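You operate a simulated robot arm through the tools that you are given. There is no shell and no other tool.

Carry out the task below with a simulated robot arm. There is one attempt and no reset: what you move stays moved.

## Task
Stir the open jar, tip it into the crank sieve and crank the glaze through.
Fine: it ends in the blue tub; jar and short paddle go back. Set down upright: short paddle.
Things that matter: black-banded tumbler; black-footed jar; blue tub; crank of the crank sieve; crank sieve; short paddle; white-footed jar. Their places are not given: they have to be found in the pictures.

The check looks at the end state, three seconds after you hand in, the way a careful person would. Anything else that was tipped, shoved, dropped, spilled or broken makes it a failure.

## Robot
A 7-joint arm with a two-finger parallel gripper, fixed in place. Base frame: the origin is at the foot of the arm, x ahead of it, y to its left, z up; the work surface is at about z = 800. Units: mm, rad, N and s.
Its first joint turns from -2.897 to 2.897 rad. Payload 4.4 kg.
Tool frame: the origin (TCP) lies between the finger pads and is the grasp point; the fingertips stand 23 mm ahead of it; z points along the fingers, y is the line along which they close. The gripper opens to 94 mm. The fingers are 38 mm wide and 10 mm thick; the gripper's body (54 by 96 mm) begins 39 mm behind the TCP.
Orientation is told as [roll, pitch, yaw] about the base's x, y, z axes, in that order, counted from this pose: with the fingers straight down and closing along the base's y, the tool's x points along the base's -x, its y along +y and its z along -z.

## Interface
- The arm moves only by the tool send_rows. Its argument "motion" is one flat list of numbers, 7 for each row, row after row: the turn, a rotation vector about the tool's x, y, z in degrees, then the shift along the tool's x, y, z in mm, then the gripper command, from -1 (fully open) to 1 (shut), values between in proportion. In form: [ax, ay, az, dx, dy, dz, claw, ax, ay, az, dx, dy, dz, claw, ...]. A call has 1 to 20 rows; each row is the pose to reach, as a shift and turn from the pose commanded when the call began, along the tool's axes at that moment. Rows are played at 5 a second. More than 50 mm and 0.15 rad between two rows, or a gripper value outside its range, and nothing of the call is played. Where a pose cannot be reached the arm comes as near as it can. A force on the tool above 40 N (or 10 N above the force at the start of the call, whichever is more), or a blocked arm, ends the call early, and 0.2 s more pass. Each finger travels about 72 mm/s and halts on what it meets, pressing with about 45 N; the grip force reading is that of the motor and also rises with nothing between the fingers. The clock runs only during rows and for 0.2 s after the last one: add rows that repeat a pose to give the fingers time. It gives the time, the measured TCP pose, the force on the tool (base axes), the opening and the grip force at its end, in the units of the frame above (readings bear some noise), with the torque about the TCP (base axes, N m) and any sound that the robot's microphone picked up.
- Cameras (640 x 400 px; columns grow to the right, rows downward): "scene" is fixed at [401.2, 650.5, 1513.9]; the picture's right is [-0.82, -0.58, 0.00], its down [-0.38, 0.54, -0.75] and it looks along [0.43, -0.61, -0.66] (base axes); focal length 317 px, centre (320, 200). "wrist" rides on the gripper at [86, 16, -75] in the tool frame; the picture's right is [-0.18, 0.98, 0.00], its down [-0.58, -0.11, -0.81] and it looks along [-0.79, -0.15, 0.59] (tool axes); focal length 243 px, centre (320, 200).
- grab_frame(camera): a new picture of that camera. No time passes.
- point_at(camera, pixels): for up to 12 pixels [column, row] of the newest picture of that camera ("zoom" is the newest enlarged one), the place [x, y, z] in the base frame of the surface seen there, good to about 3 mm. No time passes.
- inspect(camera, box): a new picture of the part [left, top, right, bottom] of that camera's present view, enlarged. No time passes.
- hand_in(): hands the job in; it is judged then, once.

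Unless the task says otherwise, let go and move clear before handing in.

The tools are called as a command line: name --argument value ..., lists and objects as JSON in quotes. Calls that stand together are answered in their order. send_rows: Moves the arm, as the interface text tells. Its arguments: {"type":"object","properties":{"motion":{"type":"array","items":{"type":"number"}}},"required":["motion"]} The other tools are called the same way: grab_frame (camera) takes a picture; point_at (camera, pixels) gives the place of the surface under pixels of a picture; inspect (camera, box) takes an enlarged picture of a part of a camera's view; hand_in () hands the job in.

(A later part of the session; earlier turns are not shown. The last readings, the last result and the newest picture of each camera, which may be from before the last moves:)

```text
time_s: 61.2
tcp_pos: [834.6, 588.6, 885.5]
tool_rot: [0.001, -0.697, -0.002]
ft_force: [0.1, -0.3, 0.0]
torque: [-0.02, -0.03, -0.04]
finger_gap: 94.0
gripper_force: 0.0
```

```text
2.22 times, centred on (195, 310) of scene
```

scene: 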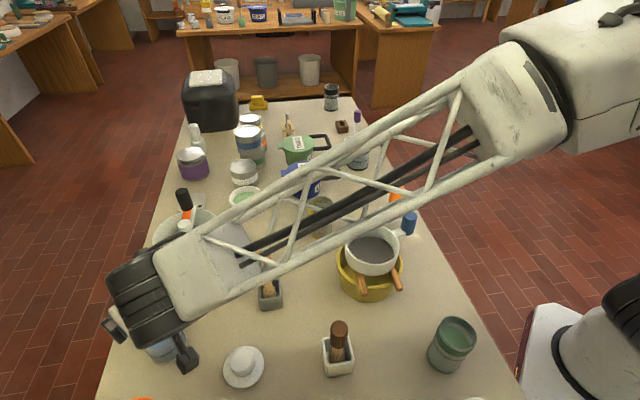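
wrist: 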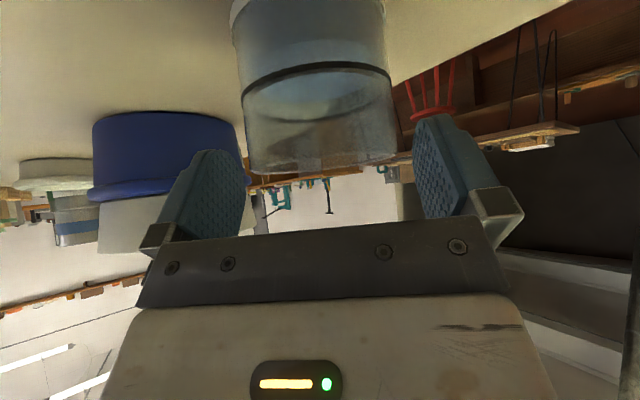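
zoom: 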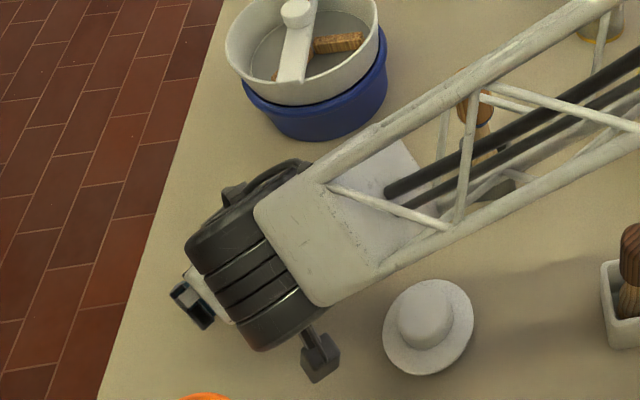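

The jar sits centrally between the fingers (columns 245 to 397). I'll advance the last 33 mm and close the fingers.

send_rows --motion '[0, 0, 0, 0, 0, 12, -1, 0, 0, 0, 0, 0, 24, -1, 0, 0, 0, 0.5, 0, 33, -1, 0, 0, 0, 0.5, 0, 33, -1]'

grab_frame --camera "wrist"

inspect --camera "scene" --box '[90, 220, 300, 400]'

```text
time_s: 62.2
tcp_pos: [856.4, 589.7, 858.8]
tool_rot: [0.003, -0.699, 0.0]
ft_force: [-0.6, 0.3, -0.7]
torque: [0.0, 0.03, -0.01]
finger_gap: 94.2
gripper_force: 0.0
```

```text
taken
```

wrist: 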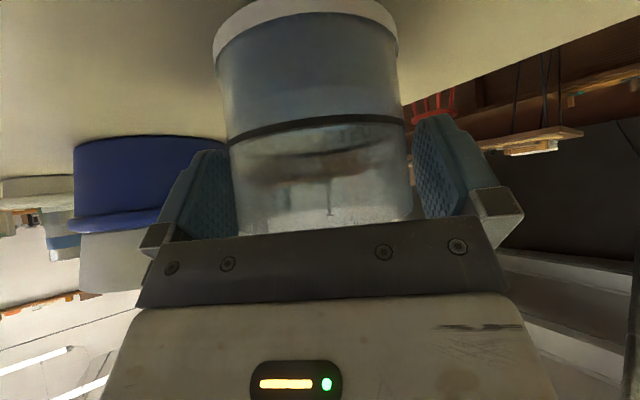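

```text
2.22 times, centred on (195, 310) of scene
```

zoom: 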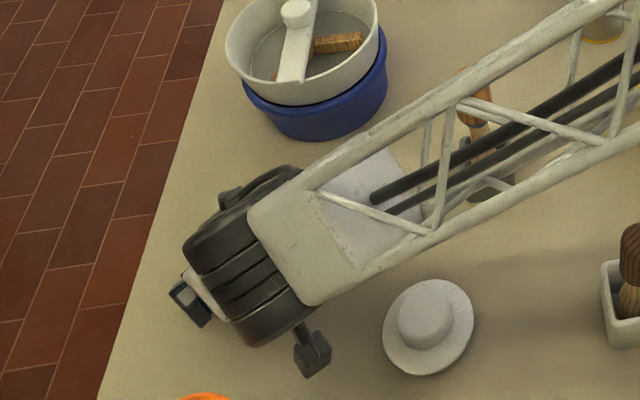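

The jar is between the fingers and nothing is touching. I'll close the grip.

send_rows --motion '[0, 0, 0, 0, 0, 0, -0.85, 0, 0, 0, 0, 0, 0, -0.7, 0, 0, 0, 0, 0, 0, -0.5, 0, 0, 0, 0, 0, 0, 0, 0, 0, 0, 0, 0, 0, 1, 0, 0, 0, 0, 0, 0, 1]'

grab_frame --camera "wrist"

```text
time_s: 63.6
tcp_pos: [855.0, 589.1, 859.7]
tool_rot: [0.001, -0.696, -0.001]
ft_force: [0.1, -0.6, 0.5]
torque: [-0.15, -0.03, -0.04]
finger_gap: 76.3
gripper_force: 44.9
```

```text
taken
```

wrist: 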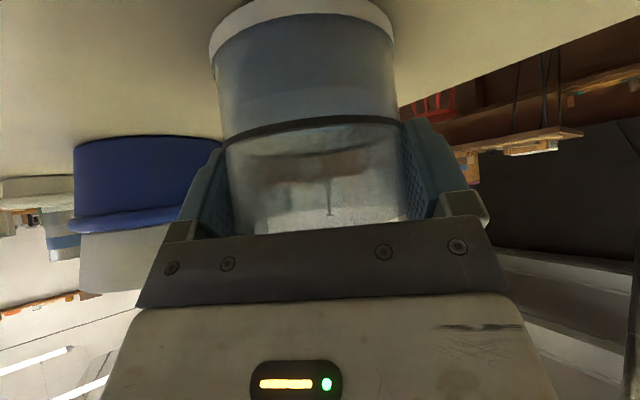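

The jar is gripped (gap 76.3 mm). I'll lift it straight up by 40 mm and check the hold.

send_rows --motion '[0, 0, 0, -3.2, 0, -3.8, 1, 0, 0, 0, -9.7, 0, -11.5, 1, 0, 0, 0, -17.4, 0, -20.7, 1, 0, 0, 0, -25.7, 0, -30.6, 1, 0, 0, 0, -25.7, 0, -30.6, 1]'

grab_frame --camera "wrist"

inspect --camera "scene" --box '[90, 220, 300, 400]'

```text
time_s: 64.8
tcp_pos: [856.1, 589.1, 900.1]
tool_rot: [0.002, -0.698, 0.0]
ft_force: [-0.6, 0.3, -2.8]
torque: [0.01, -0.01, -0.02]
finger_gap: 75.9
gripper_force: 45.0
```

```text
taken
```

wrist: 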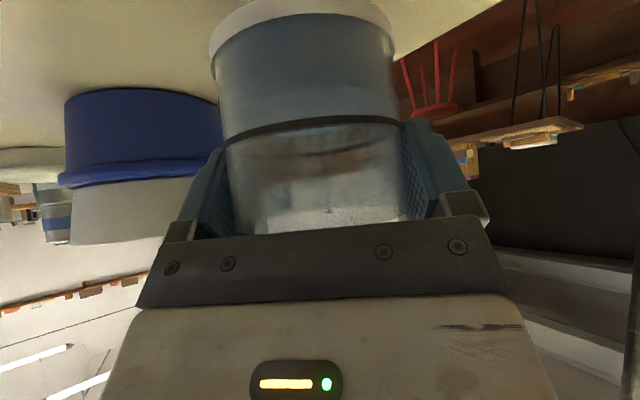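

```text
2.22 times, centred on (195, 310) of scene
```

zoom: 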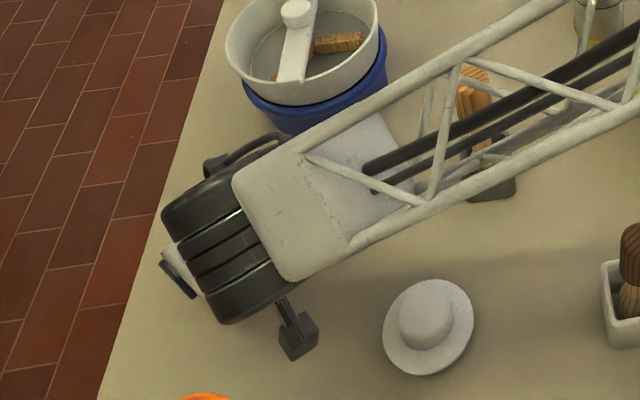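

The jar is up and held firmly (about 2.8 N). I'll lift it on to z about 1080.

send_rows --motion '[0, 0, 0, -12.9, 0, -15.3, 1, 0, 0, 0, -29, 0, -34.4, 1, 0, 0, 0, -45, 0, -53.6, 1, 0, 0, 0, -61.1, 0, -72.7, 1, 0, 0, 0, -77.2, 0, -91.8, 1, 0, 0, 0, -93.3, 0, -111, 1, 0, 0, 0, -106.2, 0, -126.3, 1, 0, 0, 0, -115.8, 0, -137.8, 1, 0, 0, 0, -115.8, 0, -137.8, 1]'

grab_frame --camera "scene"

```text
time_s: 66.8
tcp_pos: [854.5, 587.6, 1077.3]
tool_rot: [0.001, -0.699, 0.0]
ft_force: [0.4, 0.0, -2.0]
torque: [0.03, -0.01, -0.01]
finger_gap: 76.1
gripper_force: 45.2
```

```text
taken
```

scene: 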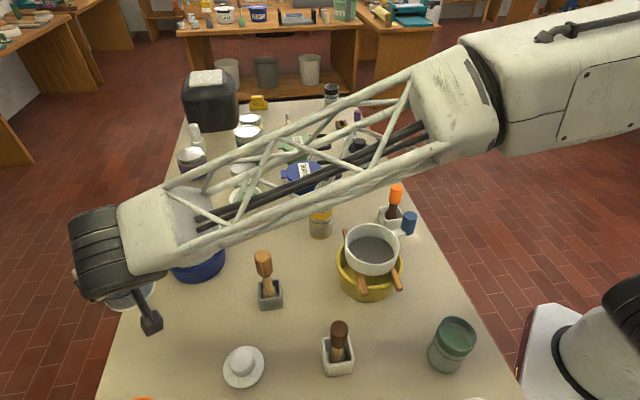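

I'll now carry the upright jar toward the sieve's +y side at (890,470,1080), turning the hand to yaw -90° about the vertical so that the jar stays level.

send_rows --motion '[3.62, 0, 4.31, -1.8, -7.4, 1.3, 1, 7.24, 0, 8.61, -3.6, -14.7, 2.6, 1, 10.86, 0, 12.92, -5.5, -22, 3.8, 1, 14.48, 0, 17.23, -7.3, -29.4, 5.1, 1, 18.1, 0, 21.53, -9.1, -36.8, 6.4, 1, 21.7, 0, 25.84, -10.9, -44.1, 7.7, 1, 25.3, 0, 30.14, -12.7, -51.5, 9, 1, 28.95, 0, 34.45, -14.6, -58.8, 10.3, 1, 32.57, 0, 38.76, -16.4, -66.2, 11.5, 1, 36.2, 0, 43.06, -18.2, -73.5, 12.8, 1, 39.8, 0, 47.37, -20, -80.9, 14.1, 1, 43.4, 0, 51.68, -21.8, -88.2, 15.4, 1, 47, 0, 55.98, -23.6, -95.6, 16.7, 1, 50.7, 0, 60.29, -25.5, -102.9, 17.9, 1, 54.3, 0, 64.6, -27.3, -110.3, 19.2, 1, 57.9, 0, 68.9, -29.1, -117.6, 20.5, 1, 57.9, 0, 68.9, -29.1, -117.6, 20.5, 1]'

grab_frame --camera "scene"

grab_frame --camera "wrist"

```text
time_s: 70.4
tcp_pos: [891.6, 471.5, 1080.5]
tool_rot: [0.0, -0.698, -1.572]
ft_force: [0.9, 0.1, -1.9]
torque: [0.0, 0.01, -0.02]
finger_gap: 76.3
gripper_force: 44.9
```

```text
taken
```

scene: 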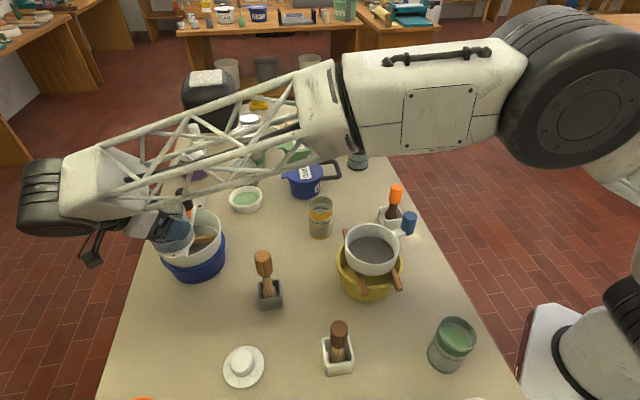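

```text
taken
```

wrist: 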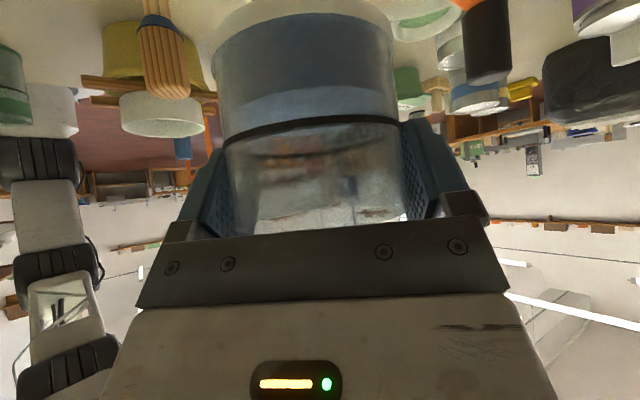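

The jar is upright at (892,471,1080) with the hand leaning toward +y, just as planned. I'll move in over the sieve's near half while tipping only to 35° (below the pouring angle), then look.

send_rows --motion '[0, 5, 0, -3.2, 6.7, 6.6, 1, 0, 10, 0, -6.8, 13.4, 12.9, 1, 0, 15, 0, -8.5, 20, 20.2, 1, 0, 20, 0, -9.6, 26.4, 28.3, 1, 0, 25, 0, -10, 33.4, 37.1, 1, 0, 30, 0, -10.4, 40.4, 45.9, 1, 0, 35, 0, -11.7, 47, 56.8, 1, 0, 35, 0, -11.7, 47, 56.8, 1]'

grab_frame --camera "scene"

inspect --camera "scene" --box '[100, 150, 260, 300]'

grab_frame --camera "wrist"

```text
time_s: 72.2
tcp_pos: [939.5, 425.3, 1045.8]
tool_rot: [0.0, -0.085, -1.572]
ft_force: [0.0, 0.2, -2.5]
torque: [0.0, 0.0, -0.03]
finger_gap: 76.1
gripper_force: 45.4
```

```text
taken
```

scene: 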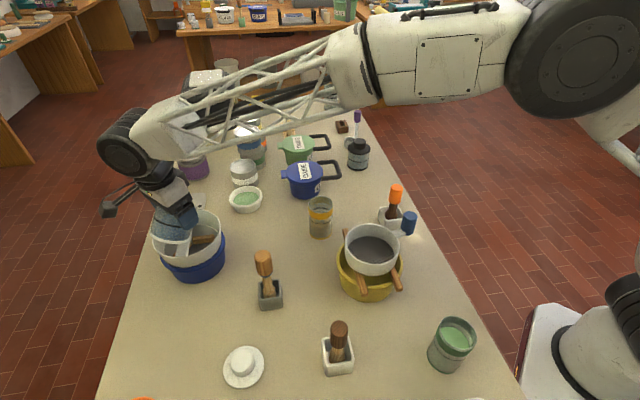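

```text
2.67 times, centred on (180, 225) of scene
```

zoom: 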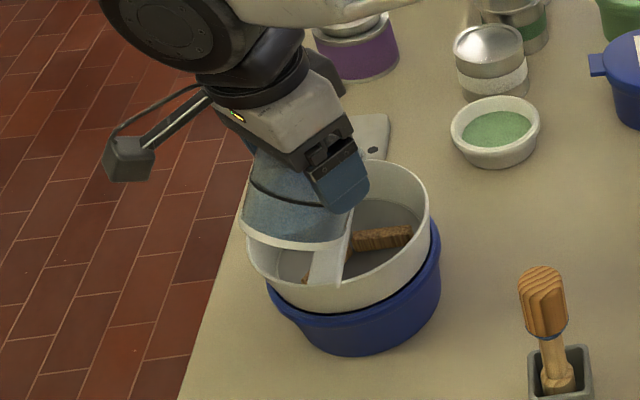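

```text
taken
```

wrist: 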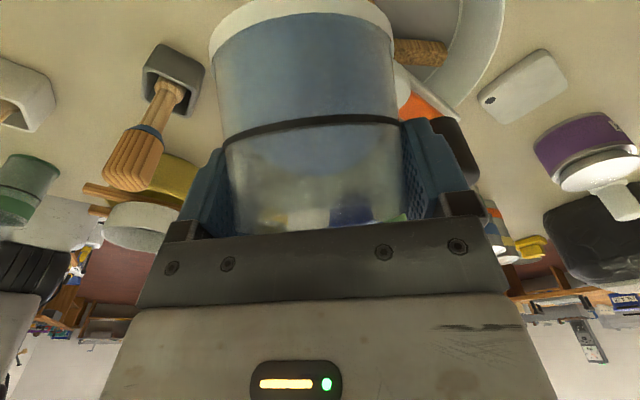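

The tilt reads 35° and the jar is over the sieve with nothing spilled yet. I'll carry on tipping slowly to 55°, keeping the lip over the near half around (945,380), and look at where the glaze goes.

send_rows --motion '[0, 2.5, 0, -3.3, 3, 4.5, 1, 0, 5, 0, -6.5, 6, 9.1, 1, 0, 7.5, 0, -7.2, 6, 10, 1, 0, 10, 0, -7.9, 6, 10.9, 1, 0, 12.5, 0, -8.75, 6, 12, 1, 0, 15, 0, -9.6, 6, 13, 1, 0, 17.5, 0, -10.5, 6, 14, 1, 0, 20, 0, -11.5, 6, 15.1, 1, 0, 20, 0, -11.5, 6, 15.1, 1]'

inspect --camera "scene" --box '[100, 150, 260, 300]'

grab_frame --camera "wrist"

```text
time_s: 74.2
tcp_pos: [944.3, 413.4, 1032.2]
tool_rot: [0.0, 0.262, -1.573]
ft_force: [0.1, -1.0, -2.0]
torque: [-0.06, -0.01, -0.01]
finger_gap: 76.3
gripper_force: 44.9
```

```text
2.67 times, centred on (180, 225) of scene
```

zoom: 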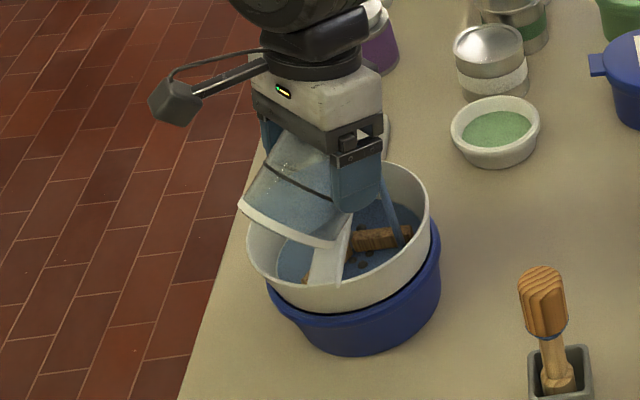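

```text
taken
```

wrist: 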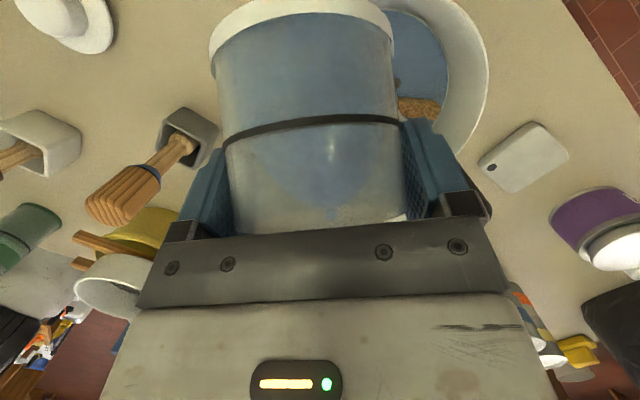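

Glaze is running: the blue stream at zoom (392,215) lands inside the sieve and the sieve's floor is blue. I'll look more closely before tipping further.

inspect --camera "scene" --box '[155, 190, 225, 270]'

point_at --camera "zoom" --pixels '[[370, 170], [390, 200], [400, 215], [440, 200], [300, 235], [330, 255]]'

```text
5.00 times, centred on (190, 230) of scene
```

zoom: 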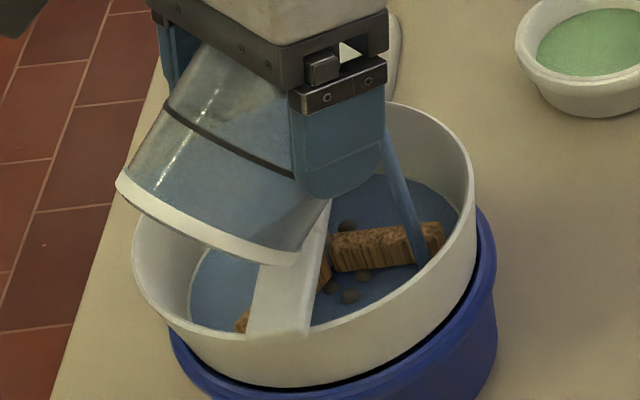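

```text
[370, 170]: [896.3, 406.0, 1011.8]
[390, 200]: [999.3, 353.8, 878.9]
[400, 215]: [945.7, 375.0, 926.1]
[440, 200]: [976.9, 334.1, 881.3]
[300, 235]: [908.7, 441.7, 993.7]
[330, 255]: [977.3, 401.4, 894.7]
```

The stream falls at about (946,375), well inside the sieve. I'll keep tipping slowly to 90° while holding the lip over that spot.

send_rows --motion '[0, 2.5, 0, -1.5, 0, 0.8, 1, 0, 5, 0, -2.9, 0, 1.6, 1, 0, 7.5, 0, -4.5, 0, 2.5, 1, 0, 10, 0, -6.1, 0, 3.3, 1, 0, 12.5, 0, -7.8, 0, 4.2, 1, 0, 15, 0, -9.5, 0, 5.1, 1, 0, 17.5, 0, -11, 0, 5.2, 1, 0, 20, 0, -12.6, 0, 5.3, 1, 0, 22.5, 0, -14.3, 0, 5.5, 1, 0, 25, 0, -16, 0, 5.6, 1, 0, 27.5, 0, -17.8, 0, 5.9, 1, 0, 30, 0, -19.7, 0, 6.2, 1, 0, 32.5, 0, -21.5, 0, 6.7, 1, 0, 35, 0, -23.4, 0, 7.1, 1, 0, 35, 0, -23.4, 0, 7.1, 1]'

inspect --camera "scene" --box '[130, 150, 240, 290]'

grab_frame --camera "wrist"

grab_frame --camera "scene"

```text
time_s: 77.4
tcp_pos: [945.1, 393.6, 1017.0]
tool_rot: [-0.002, 0.872, -1.572]
ft_force: [-0.3, -0.7, -1.1]
torque: [-0.05, -0.01, -0.02]
finger_gap: 75.8
gripper_force: 45.2
```

```text
2.86 times, centred on (185, 220) of scene
```

zoom: 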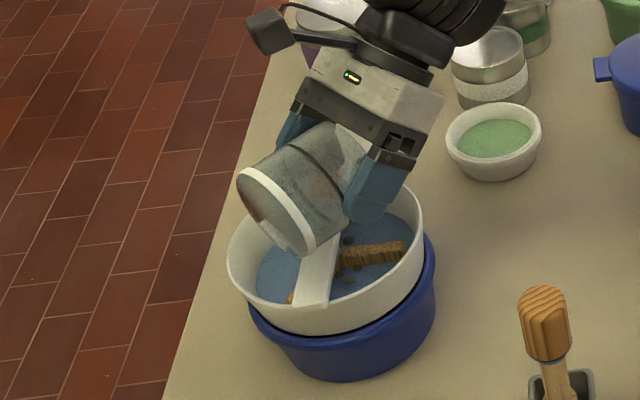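

```text
taken
```

wrist: 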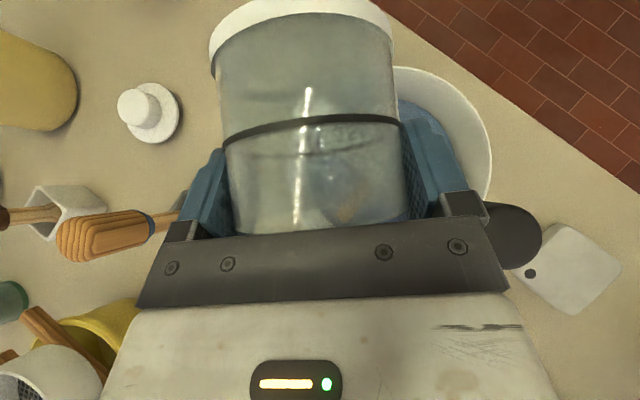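

```text
taken
```

scene: 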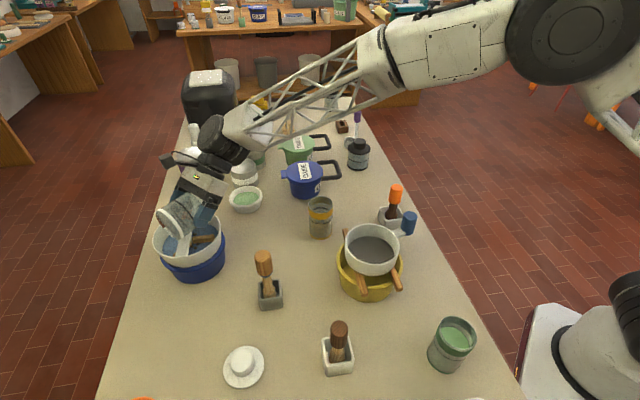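

The jar already looks nearly empty at 90°, with everything in the sieve. I'll tip on to 115° and hold for two seconds to drain it.

send_rows --motion '[0, 5, 0, -3.1, 0, -2, 1, 0, 10, 0, -5.7, 0, -4.5, 1, 0, 15, 0, -7.9, 0, -7.4, 1, 0, 20, 0, -10.3, 0, -10.2, 1, 0, 25, 0, -12.9, 0, -12.7, 1, 0, 25, 0, -12.9, 0, -12.7, 1, 0, 25, 0, -12.9, 0, -12.7, 1, 0, 25, 0, -12.9, 0, -12.7, 1, 0, 25, 0, -12.9, 0, -12.7, 1, 0, 25, 0, -12.9, 0, -12.7, 1, 0, 25, 0, -12.9, 0, -12.7, 1, 0, 25, 0, -12.9, 0, -12.7, 1, 0, 25, 0, -12.9, 0, -12.7, 1, 0, 25, 0, -12.9, 0, -12.7, 1]'

inspect --camera "scene" --box '[130, 150, 240, 290]'

inspect --camera "wrist" --box '[190, 0, 560, 280]'

```text
time_s: 80.4
tcp_pos: [944.6, 374.0, 1015.1]
tool_rot: [-0.001, 1.311, -1.57]
ft_force: [0.7, 0.4, -1.0]
torque: [0.0, 0.01, 0.02]
finger_gap: 76.0
gripper_force: 45.1
```

```text
2.86 times, centred on (185, 220) of scene
```

zoom: 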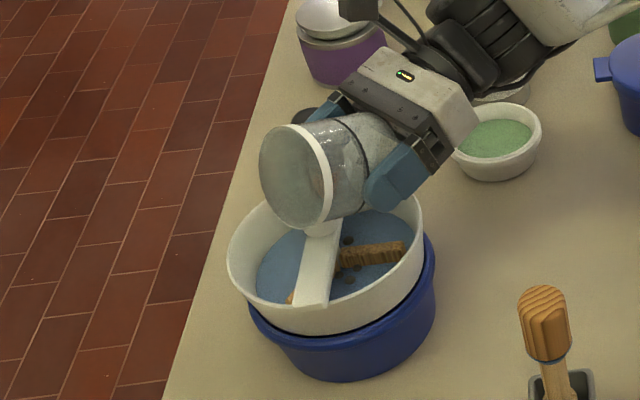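

```text
1.43 times, centred on (375, 140) of wrist
```

zoom: 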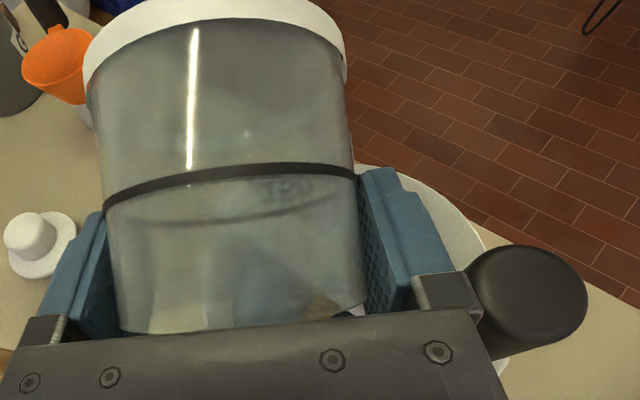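

The jar is empty and drained, with all of the glaze in the sieve. I'll hold one more second and then bring the jar back upright along the same path.

send_rows --motion '[0, 0, 0, 0, 0, 0, 1, 0, 0, 0, 0, 0, 0, 1, 0, 0, 0, 0, 0, 0, 1, 0, 0, 0, 0, 0, 0, 1, 0, -8, 0, 1.9, 0, 5.5, 1, 0, -15, 0, 3, 0, 10.5, 1, 0, -23, 0, 5.5, 0, 15.7, 1, 0, -30, 0, 8.9, 0, 19.8, 1, 0, -37, 0, 12.1, 0, 23.8, 1, 0, -45, 0, 17.7, 0, 27.4, 1, 0, -53, 0, 24.6, 0, 30.1, 1, 0, -60, 0, 29.4, 0, 32.3, 1, 0, -68, 0, 34.1, 0, 34.4, 1, 0, -75, 0, 38.5, 0, 35.5, 1, 0, -83, 0, 53.7, -14, 45.7, 1, 0, -91, 0, 65.9, -23, 52.7, 1, 0, -99, 0, 74.3, -33, 60.8, 1, 0, -107, 0, 82.7, -44, 69, 1, 0, -115, 0, 89, -53, 77.1, 1, 0, -115, 0, 89, -53, 77.1, 1]'

grab_frame --camera "scene"

inspect --camera "scene" --box '[130, 180, 240, 290]'

```text
time_s: 84.6
tcp_pos: [893.2, 470.8, 1085.1]
tool_rot: [0.0, -0.7, -1.572]
ft_force: [0.4, -0.4, -0.4]
torque: [-0.01, -0.01, 0.0]
finger_gap: 75.9
gripper_force: 45.0
```

```text
taken
```

scene: 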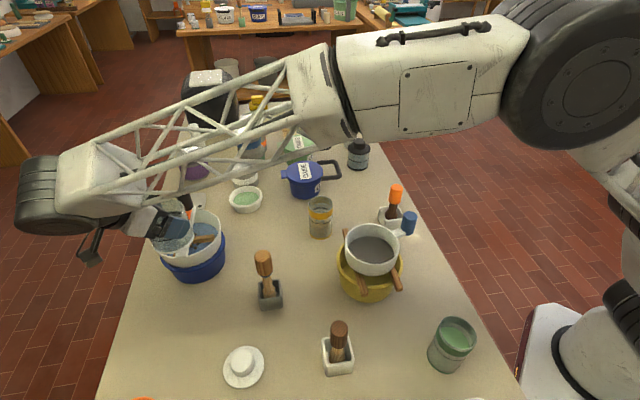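

```text
3.64 times, centred on (185, 235) of scene
```

zoom: 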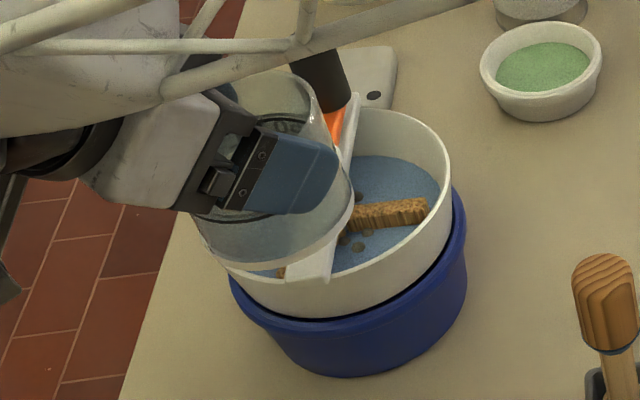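

The jar is upright again and the sieve holds the blue glaze with some lumps. I'll carry the empty jar back over its old place (856,589), turning the hand back to yaw 0.

send_rows --motion '[-4.14, 0, -4.92, 6.4, -2.5, -5.4, 1, -8.27, 0, -9.84, 12.8, -5.1, -10.8, 1, -12.4, 0, -14.8, 19.2, -7.6, -16.2, 1, -16.5, 0, -19.7, 25.7, -10.1, -21.5, 1, -20.7, 0, -24.6, 32.1, -12.7, -26.9, 1, -24.8, 0, -29.5, 38.5, -15.2, -32.3, 1, -28.95, 0, -34.45, 44.9, -17.8, -37.7, 1, -33.1, 0, -39.4, 51.3, -20.3, -43.1, 1, -37.2, 0, -44.3, 57.7, -22.8, -48.5, 1, -41.4, 0, -49.2, 64.1, -25.4, -53.9, 1, -45.5, 0, -54.1, 70.6, -27.9, -59.2, 1, -49.6, 0, -59.1, 77, -30.4, -64.6, 1, -53.8, 0, -64, 83.4, -33, -70, 1, -57.9, 0, -68.9, 89.8, -35.5, -75.4, 1, -57.9, 0, -68.9, 89.8, -35.5, -75.4, 1]'

grab_frame --camera "scene"

```text
time_s: 87.8
tcp_pos: [857.0, 590.7, 1082.1]
tool_rot: [0.002, -0.701, 0.001]
ft_force: [-0.3, 0.2, -0.6]
torque: [0.01, 0.02, -0.03]
finger_gap: 76.0
gripper_force: 44.9
```

```text
taken
```

scene: 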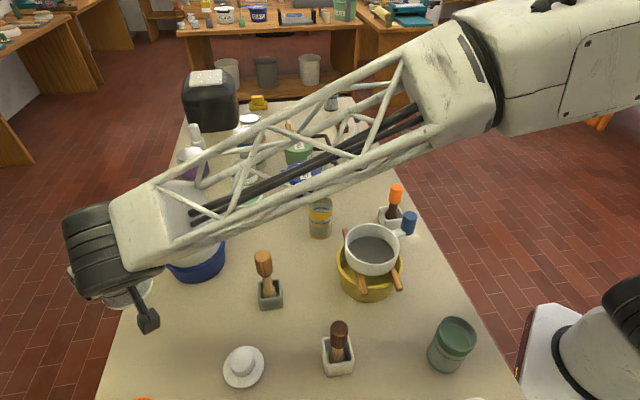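

Over the old place at (857,591,1082). I'll lower the jar 200 mm, leaving about 23 mm for a slow final descent.

send_rows --motion '[0, 0, 0, 12.9, 0, 15.3, 1, 0, 0, 0, 32.2, 0, 38.3, 1, 0, 0, 0, 51.5, 0, 61.2, 1, 0, 0, 0, 70.8, 0, 84.2, 1, 0, 0, 0, 90.1, 0, 107.2, 1, 0, 0, 0, 106.2, 0, 126.3, 1, 0, 0, 0, 119, 0, 141.6, 1, 0, 0, 0, 128.7, 0, 153.1, 1, 0, 0, 0, 128.7, 0, 153.1, 1]'

grab_frame --camera "wrist"

inspect --camera "scene" --box '[90, 220, 300, 400]'

```text
time_s: 89.8
tcp_pos: [857.8, 591.3, 881.1]
tool_rot: [0.0, -0.699, 0.0]
ft_force: [-0.1, -0.8, 0.2]
torque: [0.0, 0.01, -0.02]
finger_gap: 75.9
gripper_force: 44.5
```

```text
taken
```

wrist: 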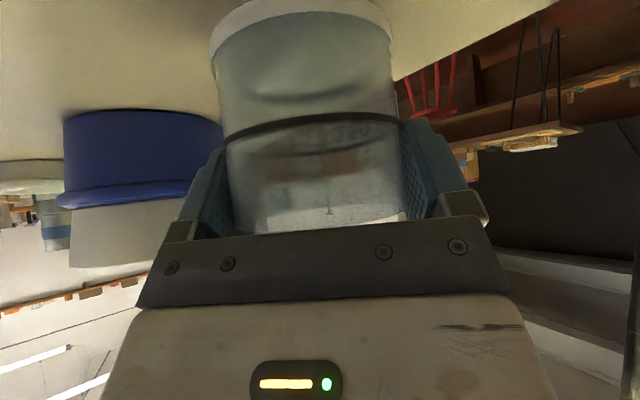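

```text
2.22 times, centred on (195, 310) of scene
```

zoom: 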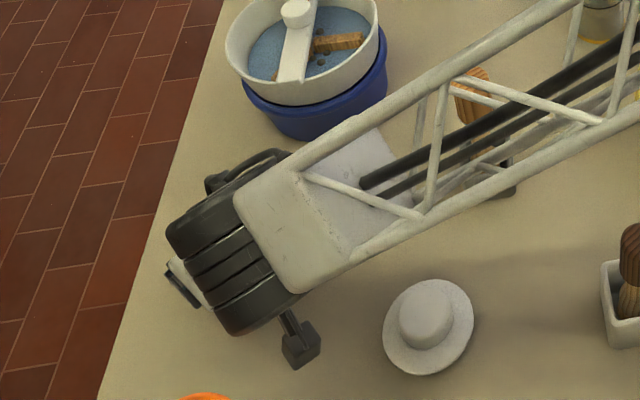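

I'm at z 881, about 22 mm above the resting height. I'll descend the last part slowly, correcting about 1.5 mm sideways, and watch the force for contact.

send_rows --motion '[0, 0, 0, 4.5, -0.5, 4.2, 1, 0, 0, 0, 8.5, -1, 8.5, 1, 0, 0, 0, 11.8, -1.5, 11.8, 1, 0, 0, 0, 14, -1.5, 14.3, 1, 0, 0, 0, 14.6, -1.5, 15.1, 1, 0, 0, 0, 14.6, -1.5, 15.1, 1]'

```text
time_s: 91.2
tcp_pos: [853.5, 589.3, 861.9]
tool_rot: [0.002, -0.699, 0.0]
ft_force: [0.0, 0.7, -0.7]
torque: [0.0, 0.05, 0.02]
finger_gap: 75.7
gripper_force: 45.2
```

send_rows --motion '[0, 0, 0, 0.6, 0, 0.8, 1, 0, 0, 0, 1.2, 0, 1.6, 1, 0, 0, 0, 1.2, 0, 1.6, 1]'

grab_frame --camera "wrist"

```text
time_s: 92.0
tcp_pos: [855.6, 588.7, 860.3]
tool_rot: [0.001, -0.7, -0.002]
ft_force: [0.9, 2.4, 6.4]
torque: [0.24, 0.17, -0.06]
finger_gap: 75.9
gripper_force: 45.5
```

```text
taken
```

wrist: 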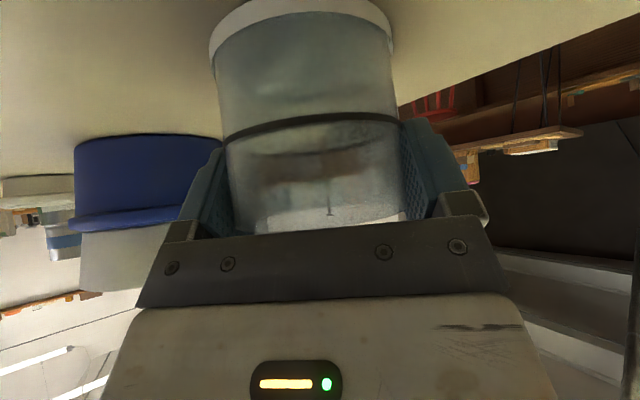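

The upward force of 6.4 N says the jar is standing on the table. I'll open the fingers fully, holding still.

send_rows --motion '[0, 0, 0, 0, 0, 0, 0.4, 0, 0, 0, 0, 0, 0, -0.6, 0, 0, 0, 0, 0, 0, -0.75, 0, 0, 0, 0, 0, 0, -0.9, 0, 0, 0, 0, 0, 0, -1, 0, 0, 0, 0, 0, 0, -1, 0, 0, 0, 0, 0, 0, -1]'

grab_frame --camera "wrist"

```text
time_s: 93.6
tcp_pos: [855.3, 587.0, 860.1]
tool_rot: [0.001, -0.699, 0.0]
ft_force: [-0.5, 0.5, -0.5]
torque: [-0.01, 0.01, -0.01]
finger_gap: 93.8
gripper_force: 0.0
```

```text
taken
```

wrist: 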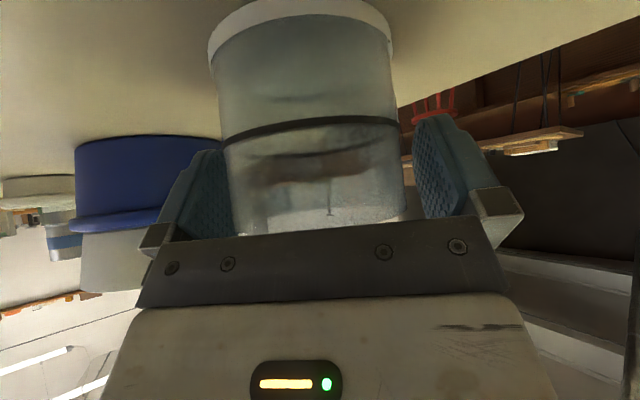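

The jar stands free with the fingers open. It's slightly to the left of centre, so I'll shift 2 mm that way and back out along the finger direction.

send_rows --motion '[0, 0, 0, 0, -2, 0, -1, 0, 0, 0, 0, -2, -8, -1, 0, 0, 0, 0, -2, -20, -1, 0, 0, 0, 0, -2, -40, -1, 0, 0, 0, 0, -2, -65, -1, 0, 0, 0, 0, -2, -95, -1, 0, 0, 0, 0, -2, -120, -1, 0, 0, 0, 0, -2, -120, -1]'

grab_frame --camera "wrist"

grab_frame --camera "scene"

```text
time_s: 95.4
tcp_pos: [777.8, 586.7, 951.5]
tool_rot: [0.0, -0.697, 0.003]
ft_force: [-0.1, 0.8, 0.5]
torque: [-0.01, 0.02, -0.01]
finger_gap: 94.1
gripper_force: 0.1
```

```text
taken
```

wrist: 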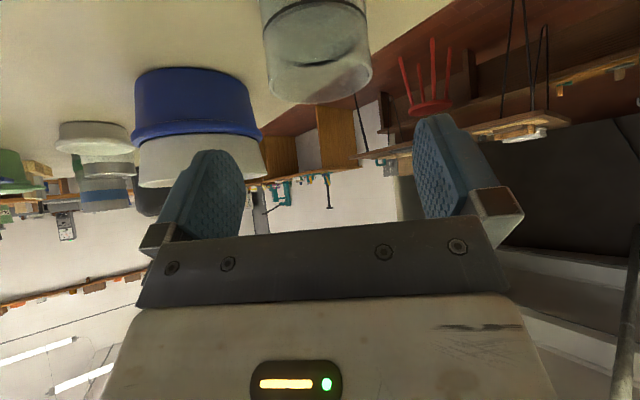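

```text
taken
```

scene: 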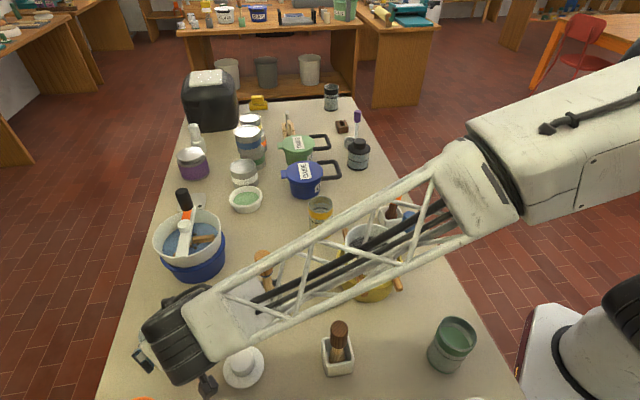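

The jar stands upright at its place and the paddle is in its holder. Next is the crank: I'll raise the hand and bring it vertical, then test the reach around the crank circle from above.

send_rows --motion '[0, 0, 0, -14.5, 0, -17.2, -1, 0, 5, 0, -29, 0, -34.5, -1, 0, 10, 0, -43.4, 0, -51.7, -1, 0, 15, 0, -57.9, 0, -68.9, -1, 0, 20, 0, -72.4, 0, -86.1, -1, 0, 25, 0, -86.9, 0, -103.4, -1, 0, 30, 0, -101.3, 0, -120.6, -1, 0, 35, 0, -115.8, 0, -137.8, -1, 0, 40, 0, -115.8, 0, -137.8, -1, 0, 40, 0, -115.8, 0, -137.8, -1]'

grab_frame --camera "scene"

inspect --camera "scene" --box '[100, 180, 280, 390]'

```text
time_s: 97.6
tcp_pos: [778.1, 585.4, 1131.5]
tool_rot: [-0.001, 0.0, 0.0]
ft_force: [0.3, -0.6, 0.2]
torque: [0.02, -0.02, -0.05]
finger_gap: 94.1
gripper_force: 0.0
```

```text
taken
```

scene: 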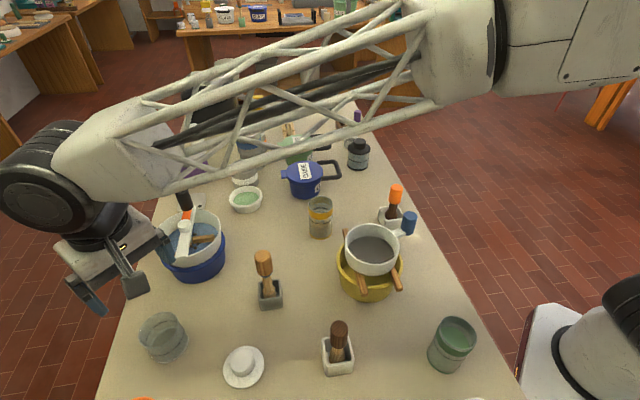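

```text
1.90 times, centred on (190, 285) of scene
```

zoom: 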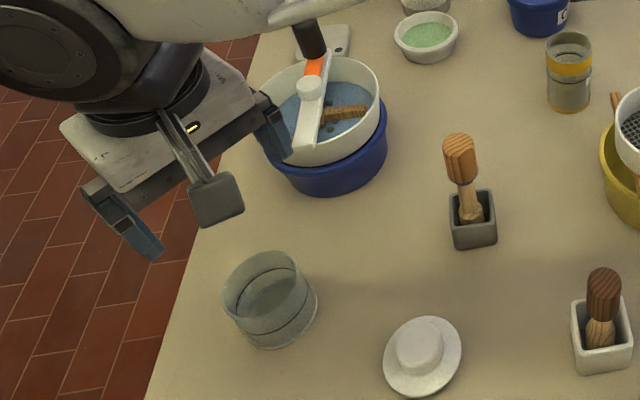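

The jar is upright and empty in its place. Now, at z 1130, I'll test the farthest point of the crank circle, (1039,422).

send_rows --motion '[0, 0, 0, -37, -23, 0, -1, 0, 0, 0, -74, -47, 0, -1, 0, 0, 0, -112, -70, 0, -1, 0, 0, 0, -149, -93, 0, -1, 0, 0, 0, -186, -117, 0, -1, 0, 0, 0, -224, -140, 0, -1, 0, 0, 0, -261, -163, 0, -1, 0, 0, 0, -261, -163, 0, -1]'

grab_frame --camera "scene"

grab_frame --camera "wrist"

```text
time_s: 99.4
tcp_pos: [1042.2, 423.0, 1129.6]
tool_rot: [0.001, -0.002, 0.001]
ft_force: [-0.2, -0.1, 0.6]
torque: [0.01, 0.0, 0.03]
finger_gap: 94.2
gripper_force: 0.1
```

```text
taken
```

scene: 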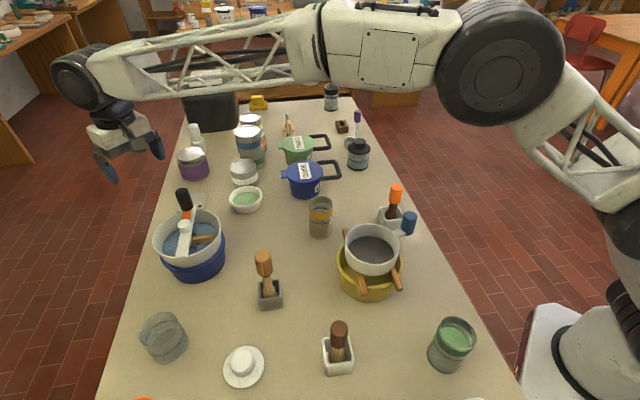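

```text
taken
```

wrist: 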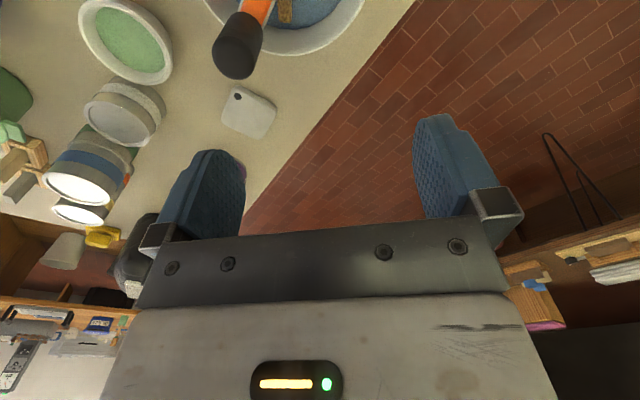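

The arm reaches (1042,423) vertically at z 1130. The knob isn't under the hand here, so I'll lower to z 1035 to check the reach nearer to the working height.

send_rows --motion '[0, 0, 0, 0, 0, 30, -1, 0, 0, 0, 0, 0, 60, -1, 0, 0, 0, 0, 0, 95, -1, 0, 0, 0, 0, 0, 95, -1]'

grab_frame --camera "wrist"

inspect --camera "scene" --box '[60, 60, 240, 290]'

```text
time_s: 100.4
tcp_pos: [1041.4, 421.6, 1034.8]
tool_rot: [0.0, 0.001, 0.0]
ft_force: [-0.4, -0.2, -1.1]
torque: [0.0, -0.01, 0.02]
finger_gap: 94.2
gripper_force: 0.2
```

```text
taken
```

wrist: 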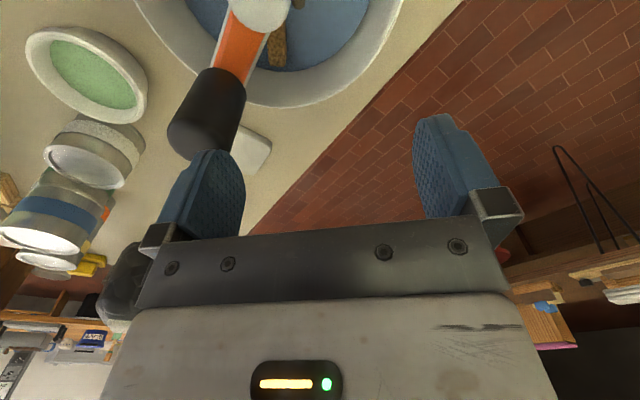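

```text
1.74 times, centred on (150, 175) of scene
```

zoom: 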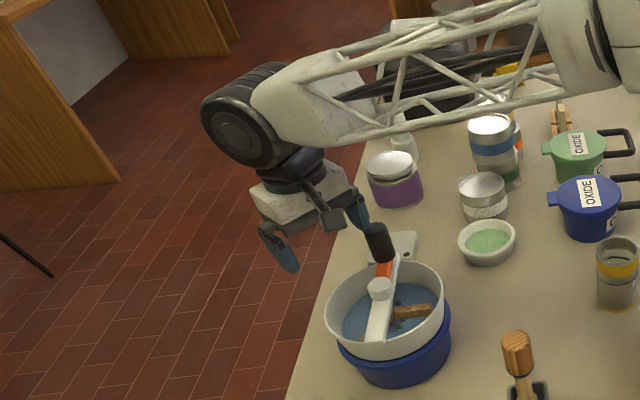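

That was reached too, and the crank is close to the wrist camera now: knob at (208,110), orange arm at (240,45), hub at (260,8). I'll measure the knob precisely from here.

point_at --camera "wrist" --pixels '[[190, 140], [205, 150], [175, 130], [195, 158], [215, 75], [240, 85], [205, 110], [230, 115], [240, 45], [258, 10], [240, 8], [280, 10]]'

inspect --camera "wrist" --box '[140, 0, 300, 170]'

point_at --camera "zoom" --pixels '[[130, 370], [100, 310], [180, 320], [140, 340], [240, 195], [165, 350], [270, 120], [300, 25], [350, 60], [265, 15]]'

```text
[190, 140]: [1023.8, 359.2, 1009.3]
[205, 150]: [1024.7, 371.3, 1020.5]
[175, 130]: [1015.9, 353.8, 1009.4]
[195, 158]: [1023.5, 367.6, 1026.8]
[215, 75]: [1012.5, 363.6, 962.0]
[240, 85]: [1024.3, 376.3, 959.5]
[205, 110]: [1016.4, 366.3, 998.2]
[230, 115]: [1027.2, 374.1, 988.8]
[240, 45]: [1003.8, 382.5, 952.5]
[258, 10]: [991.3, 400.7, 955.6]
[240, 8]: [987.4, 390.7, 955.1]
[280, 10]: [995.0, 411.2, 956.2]
```

```text
2.35 times, centred on (220, 85) of wrist
```

zoom: 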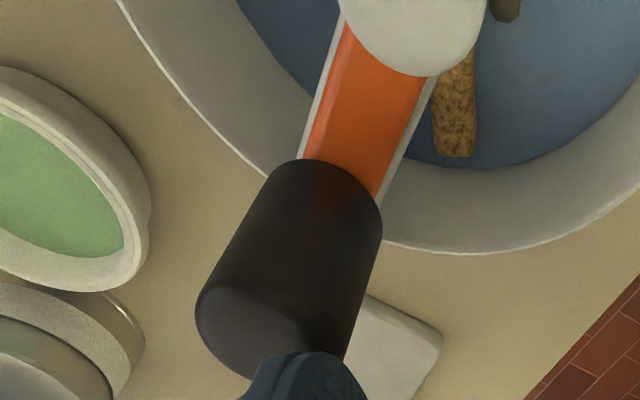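

```text
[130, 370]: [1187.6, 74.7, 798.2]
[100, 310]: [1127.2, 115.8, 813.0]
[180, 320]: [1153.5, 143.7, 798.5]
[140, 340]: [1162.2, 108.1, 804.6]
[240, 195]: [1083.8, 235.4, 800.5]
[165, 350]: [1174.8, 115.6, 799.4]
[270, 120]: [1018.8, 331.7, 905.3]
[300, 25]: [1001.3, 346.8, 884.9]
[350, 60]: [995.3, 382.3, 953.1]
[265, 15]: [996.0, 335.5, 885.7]
```

The knob's axis comes out near (1028.5,360) and the hub near (985,400). I'll rise to z 1130 over the hub and find how far the hand can turn about the vertical.

send_rows --motion '[0, 0, 0, 0, 0, -48, -1, 0, 0, 0, 0, 0, -95, -1, 0, 0, 0, 28, -11, -100, -1, 0, 0, 0, 56, -22, -100, -1, 0, 0, 8, 56, -22, -100, -1, 0, 0, 16, 56, -22, -100, -1, 0, 0, 24, 56, -22, -100, -1, 0, 0, 32, 56, -22, -100, -1, 0, 0, 40, 56, -22, -100, -1, 0, 0, 48, 56, -22, -100, -1, 0, 0, 56, 56, -22, -100, -1, 0, 0, 64, 56, -22, -100, -1, 0, 0, 72, 56, -22, -100, -1, 0, 0, 80, 56, -22, -100, -1, 0, 0, 88, 56, -22, -100, -1, 0, 0, 96, 56, -22, -100, -1, 0, 0, 104, 56, -22, -100, -1, 0, 0, 112, 56, -22, -100, -1, 0, 0, 120, 56, -22, -100, -1, 0, 0, 120, 56, -22, -100, -1]'

send_rows --motion '[0, 0, 8, 0, 0, 0, -1, 0, 0, 16, 0, 0, 0, -1, 0, 0, 24, 0, 0, 0, -1, 0, 0, 32, 0, 0, 0, -1, 0, 0, 40, 0, 0, 0, -1, 0, 0, 48, 0, 0, 0, -1, 0, 0, 56, 0, 0, 0, -1, 0, 0, 64, 0, 0, 0, -1, 0, 0, 72, 0, 0, 0, -1, 0, 0, 80, 0, 0, 0, -1, 0, 0, 80, 0, 0, 0, -1]'

```text
time_s: 104.6
tcp_pos: [983.3, 401.7, 1137.2]
tool_rot: [0.002, 0.0, -2.097]
ft_force: [-0.3, -0.1, -0.2]
torque: [-0.02, 0.0, -0.03]
finger_gap: 94.0
gripper_force: 0.1
```

```text
time_s: 107.0
tcp_pos: [992.3, 382.3, 1137.2]
tool_rot: [-0.019, 0.004, -2.644]
ft_force: [0.0, -0.2, 0.3]
torque: [-0.01, 0.0, -0.01]
finger_gap: 94.1
gripper_force: 0.1
out of reach, approached as far as the arm can: row 4, 5, 6, 7, 8, 9, 10, 11
```

The hand turns down to about yaw -150° before the limit. I'll turn back by 80° and see which pose the commands are counted from.

send_rows --motion '[0, 0, -8, 0, 0, 0, -1, 0, 0, -16, 0, 0, 0, -1, 0, 0, -24, 0, 0, 0, -1, 0, 0, -32, 0, 0, 0, -1, 0, 0, -40, 0, 0, 0, -1, 0, 0, -48, 0, 0, 0, -1, 0, 0, -56, 0, 0, 0, -1, 0, 0, -64, 0, 0, 0, -1, 0, 0, -72, 0, 0, 0, -1, 0, 0, -80, 0, 0, 0, -1, 0, 0, -80, 0, 0, 0, -1]'

```text
time_s: 109.4
tcp_pos: [992.9, 382.6, 1137.8]
tool_rot: [0.0, 0.02, -1.249]
ft_force: [0.1, 0.9, -0.6]
torque: [-0.02, 0.0, 0.0]
finger_gap: 93.8
gripper_force: 0.0
```

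Commands are counted from the reached pose. I'll correct the small tilt, return over the hub, and check the other turning limit.

send_rows --motion '[0, -1.1, -8, 0, 0, 0, -1, 0, -1.1, -16, 0, 0, 0, -1, 0, -1.1, -24, 0, 0, 0, -1, 0, -1.1, -32, 0, 0, 0, -1, 0, -1.1, -40, 0, 0, 0, -1, 0, -1.1, -48, 0, 0, 0, -1, 0, -1.1, -56, 0, 0, 0, -1, 0, -1.1, -64, 0, 0, 0, -1, 0, -1.1, -71.6, 0, 0, 0, -1, 0, -1.1, -71.6, 0, 0, 0, -1]'

```text
time_s: 111.6
tcp_pos: [994.2, 380.9, 1138.8]
tool_rot: [0.006, -0.011, 0.004]
ft_force: [-0.1, -0.2, 0.1]
torque: [0.02, 0.0, -0.01]
finger_gap: 94.1
gripper_force: 0.1
```

send_rows --motion '[0.3, 0.6, 0, 9, 19, 0, -1, 0.3, 0.6, 0, 9, 19, 0, -1]'

send_rows --motion '[0, 0, -8, 0, 0, 0, -1, 0, 0, -16, 0, 0, 0, -1, 0, 0, -24, 0, 0, 0, -1, 0, 0, -32, 0, 0, 0, -1, 0, 0, -40, 0, 0, 0, -1, 0, 0, -48, 0, 0, 0, -1, 0, 0, -56, 0, 0, 0, -1, 0, 0, -64, 0, 0, 0, -1, 0, 0, -72, 0, 0, 0, -1, 0, 0, -80, 0, 0, 0, -1, 0, 0, -88, 0, 0, 0, -1, 0, 0, -96, 0, 0, 0, -1, 0, 0, -104, 0, 0, 0, -1, 0, 0, -112, 0, 0, 0, -1, 0, 0, -120, 0, 0, 0, -1, 0, 0, -128, 0, 0, 0, -1, 0, 0, -136, 0, 0, 0, -1, 0, 0, -144, 0, 0, 0, -1, 0, 0, -152, 0, 0, 0, -1, 0, 0, -152, 0, 0, 0, -1]'

```text
time_s: 112.2
tcp_pos: [985.8, 400.6, 1137.8]
tool_rot: [0.002, 0.003, 0.001]
ft_force: [0.8, -0.4, 0.4]
torque: [0.01, -0.02, 0.01]
finger_gap: 93.7
gripper_force: 0.0
```

```text
time_s: 116.4
tcp_pos: [984.7, 399.9, 1138.3]
tool_rot: [0.0, -0.004, 2.657]
ft_force: [0.5, 0.0, 0.3]
torque: [-0.03, -0.03, -0.03]
finger_gap: 94.0
gripper_force: 0.1
```

Yaw +152° works as well, so the hand can turn at least 300°. I'll place it over the knob at yaw 137°, where the finger pads face along the crank's motion, at z 1060 first to check the alignment.

send_rows --motion '[0, 0, 4, 14, 4, 15, -1, 0, 0, 8, 29, 7, 35, -1, 0, 0, 12, 43, 11, 55, -1, 0, 0, 14.8, 57.4, 14.9, 78, -1, 0, 0, 14.8, 57.4, 14.9, 78, -1]'

grab_frame --camera "wrist"

inspect --camera "scene" --box '[120, 130, 260, 290]'

```text
time_s: 117.6
tcp_pos: [1025.8, 361.1, 1060.7]
tool_rot: [-0.002, -0.003, 2.394]
ft_force: [-0.6, -0.4, 0.1]
torque: [-0.03, 0.04, 0.01]
finger_gap: 94.2
gripper_force: 0.2
```

```text
taken
```

wrist: 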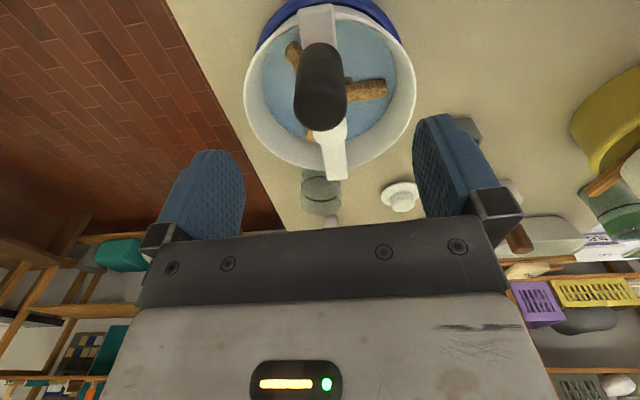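

```text
2.50 times, centred on (190, 210) of scene
```

zoom: 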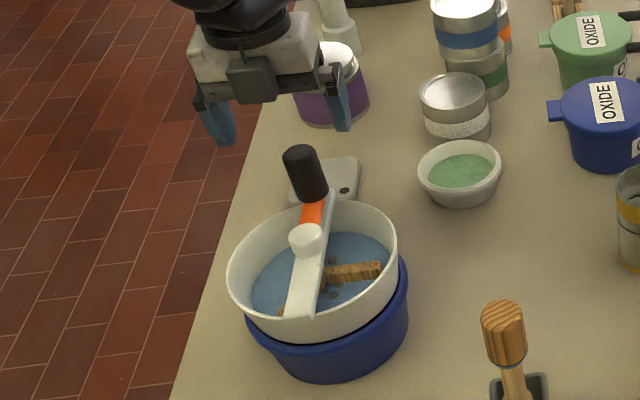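

The knob hangs at columns 295 to 347 around column 321, in line with the TCP. I'll get its exact axis from this view.

point_at --camera "wrist" --pixels '[[320, 110], [302, 112], [340, 112], [320, 127], [320, 100], [320, 60], [310, 90], [332, 90], [330, 150], [322, 20], [330, 40], [312, 40]]'

inspect --camera "wrist" --box '[230, 0, 430, 200]'

```text
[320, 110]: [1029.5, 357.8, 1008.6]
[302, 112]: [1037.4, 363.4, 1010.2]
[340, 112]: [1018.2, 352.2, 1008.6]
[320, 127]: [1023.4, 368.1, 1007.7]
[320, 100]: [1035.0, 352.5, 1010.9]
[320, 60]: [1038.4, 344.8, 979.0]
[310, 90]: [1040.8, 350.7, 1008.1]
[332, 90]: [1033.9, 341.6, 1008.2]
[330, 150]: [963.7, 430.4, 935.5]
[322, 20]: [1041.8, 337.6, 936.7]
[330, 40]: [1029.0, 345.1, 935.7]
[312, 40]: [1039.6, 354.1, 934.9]
```

```text
2.00 times, centred on (330, 100) of wrist
```

zoom: 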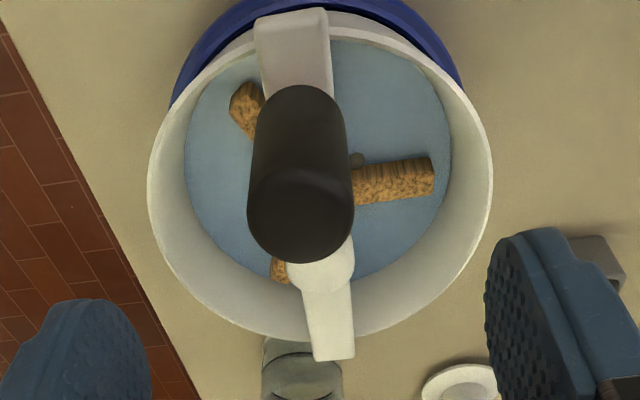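

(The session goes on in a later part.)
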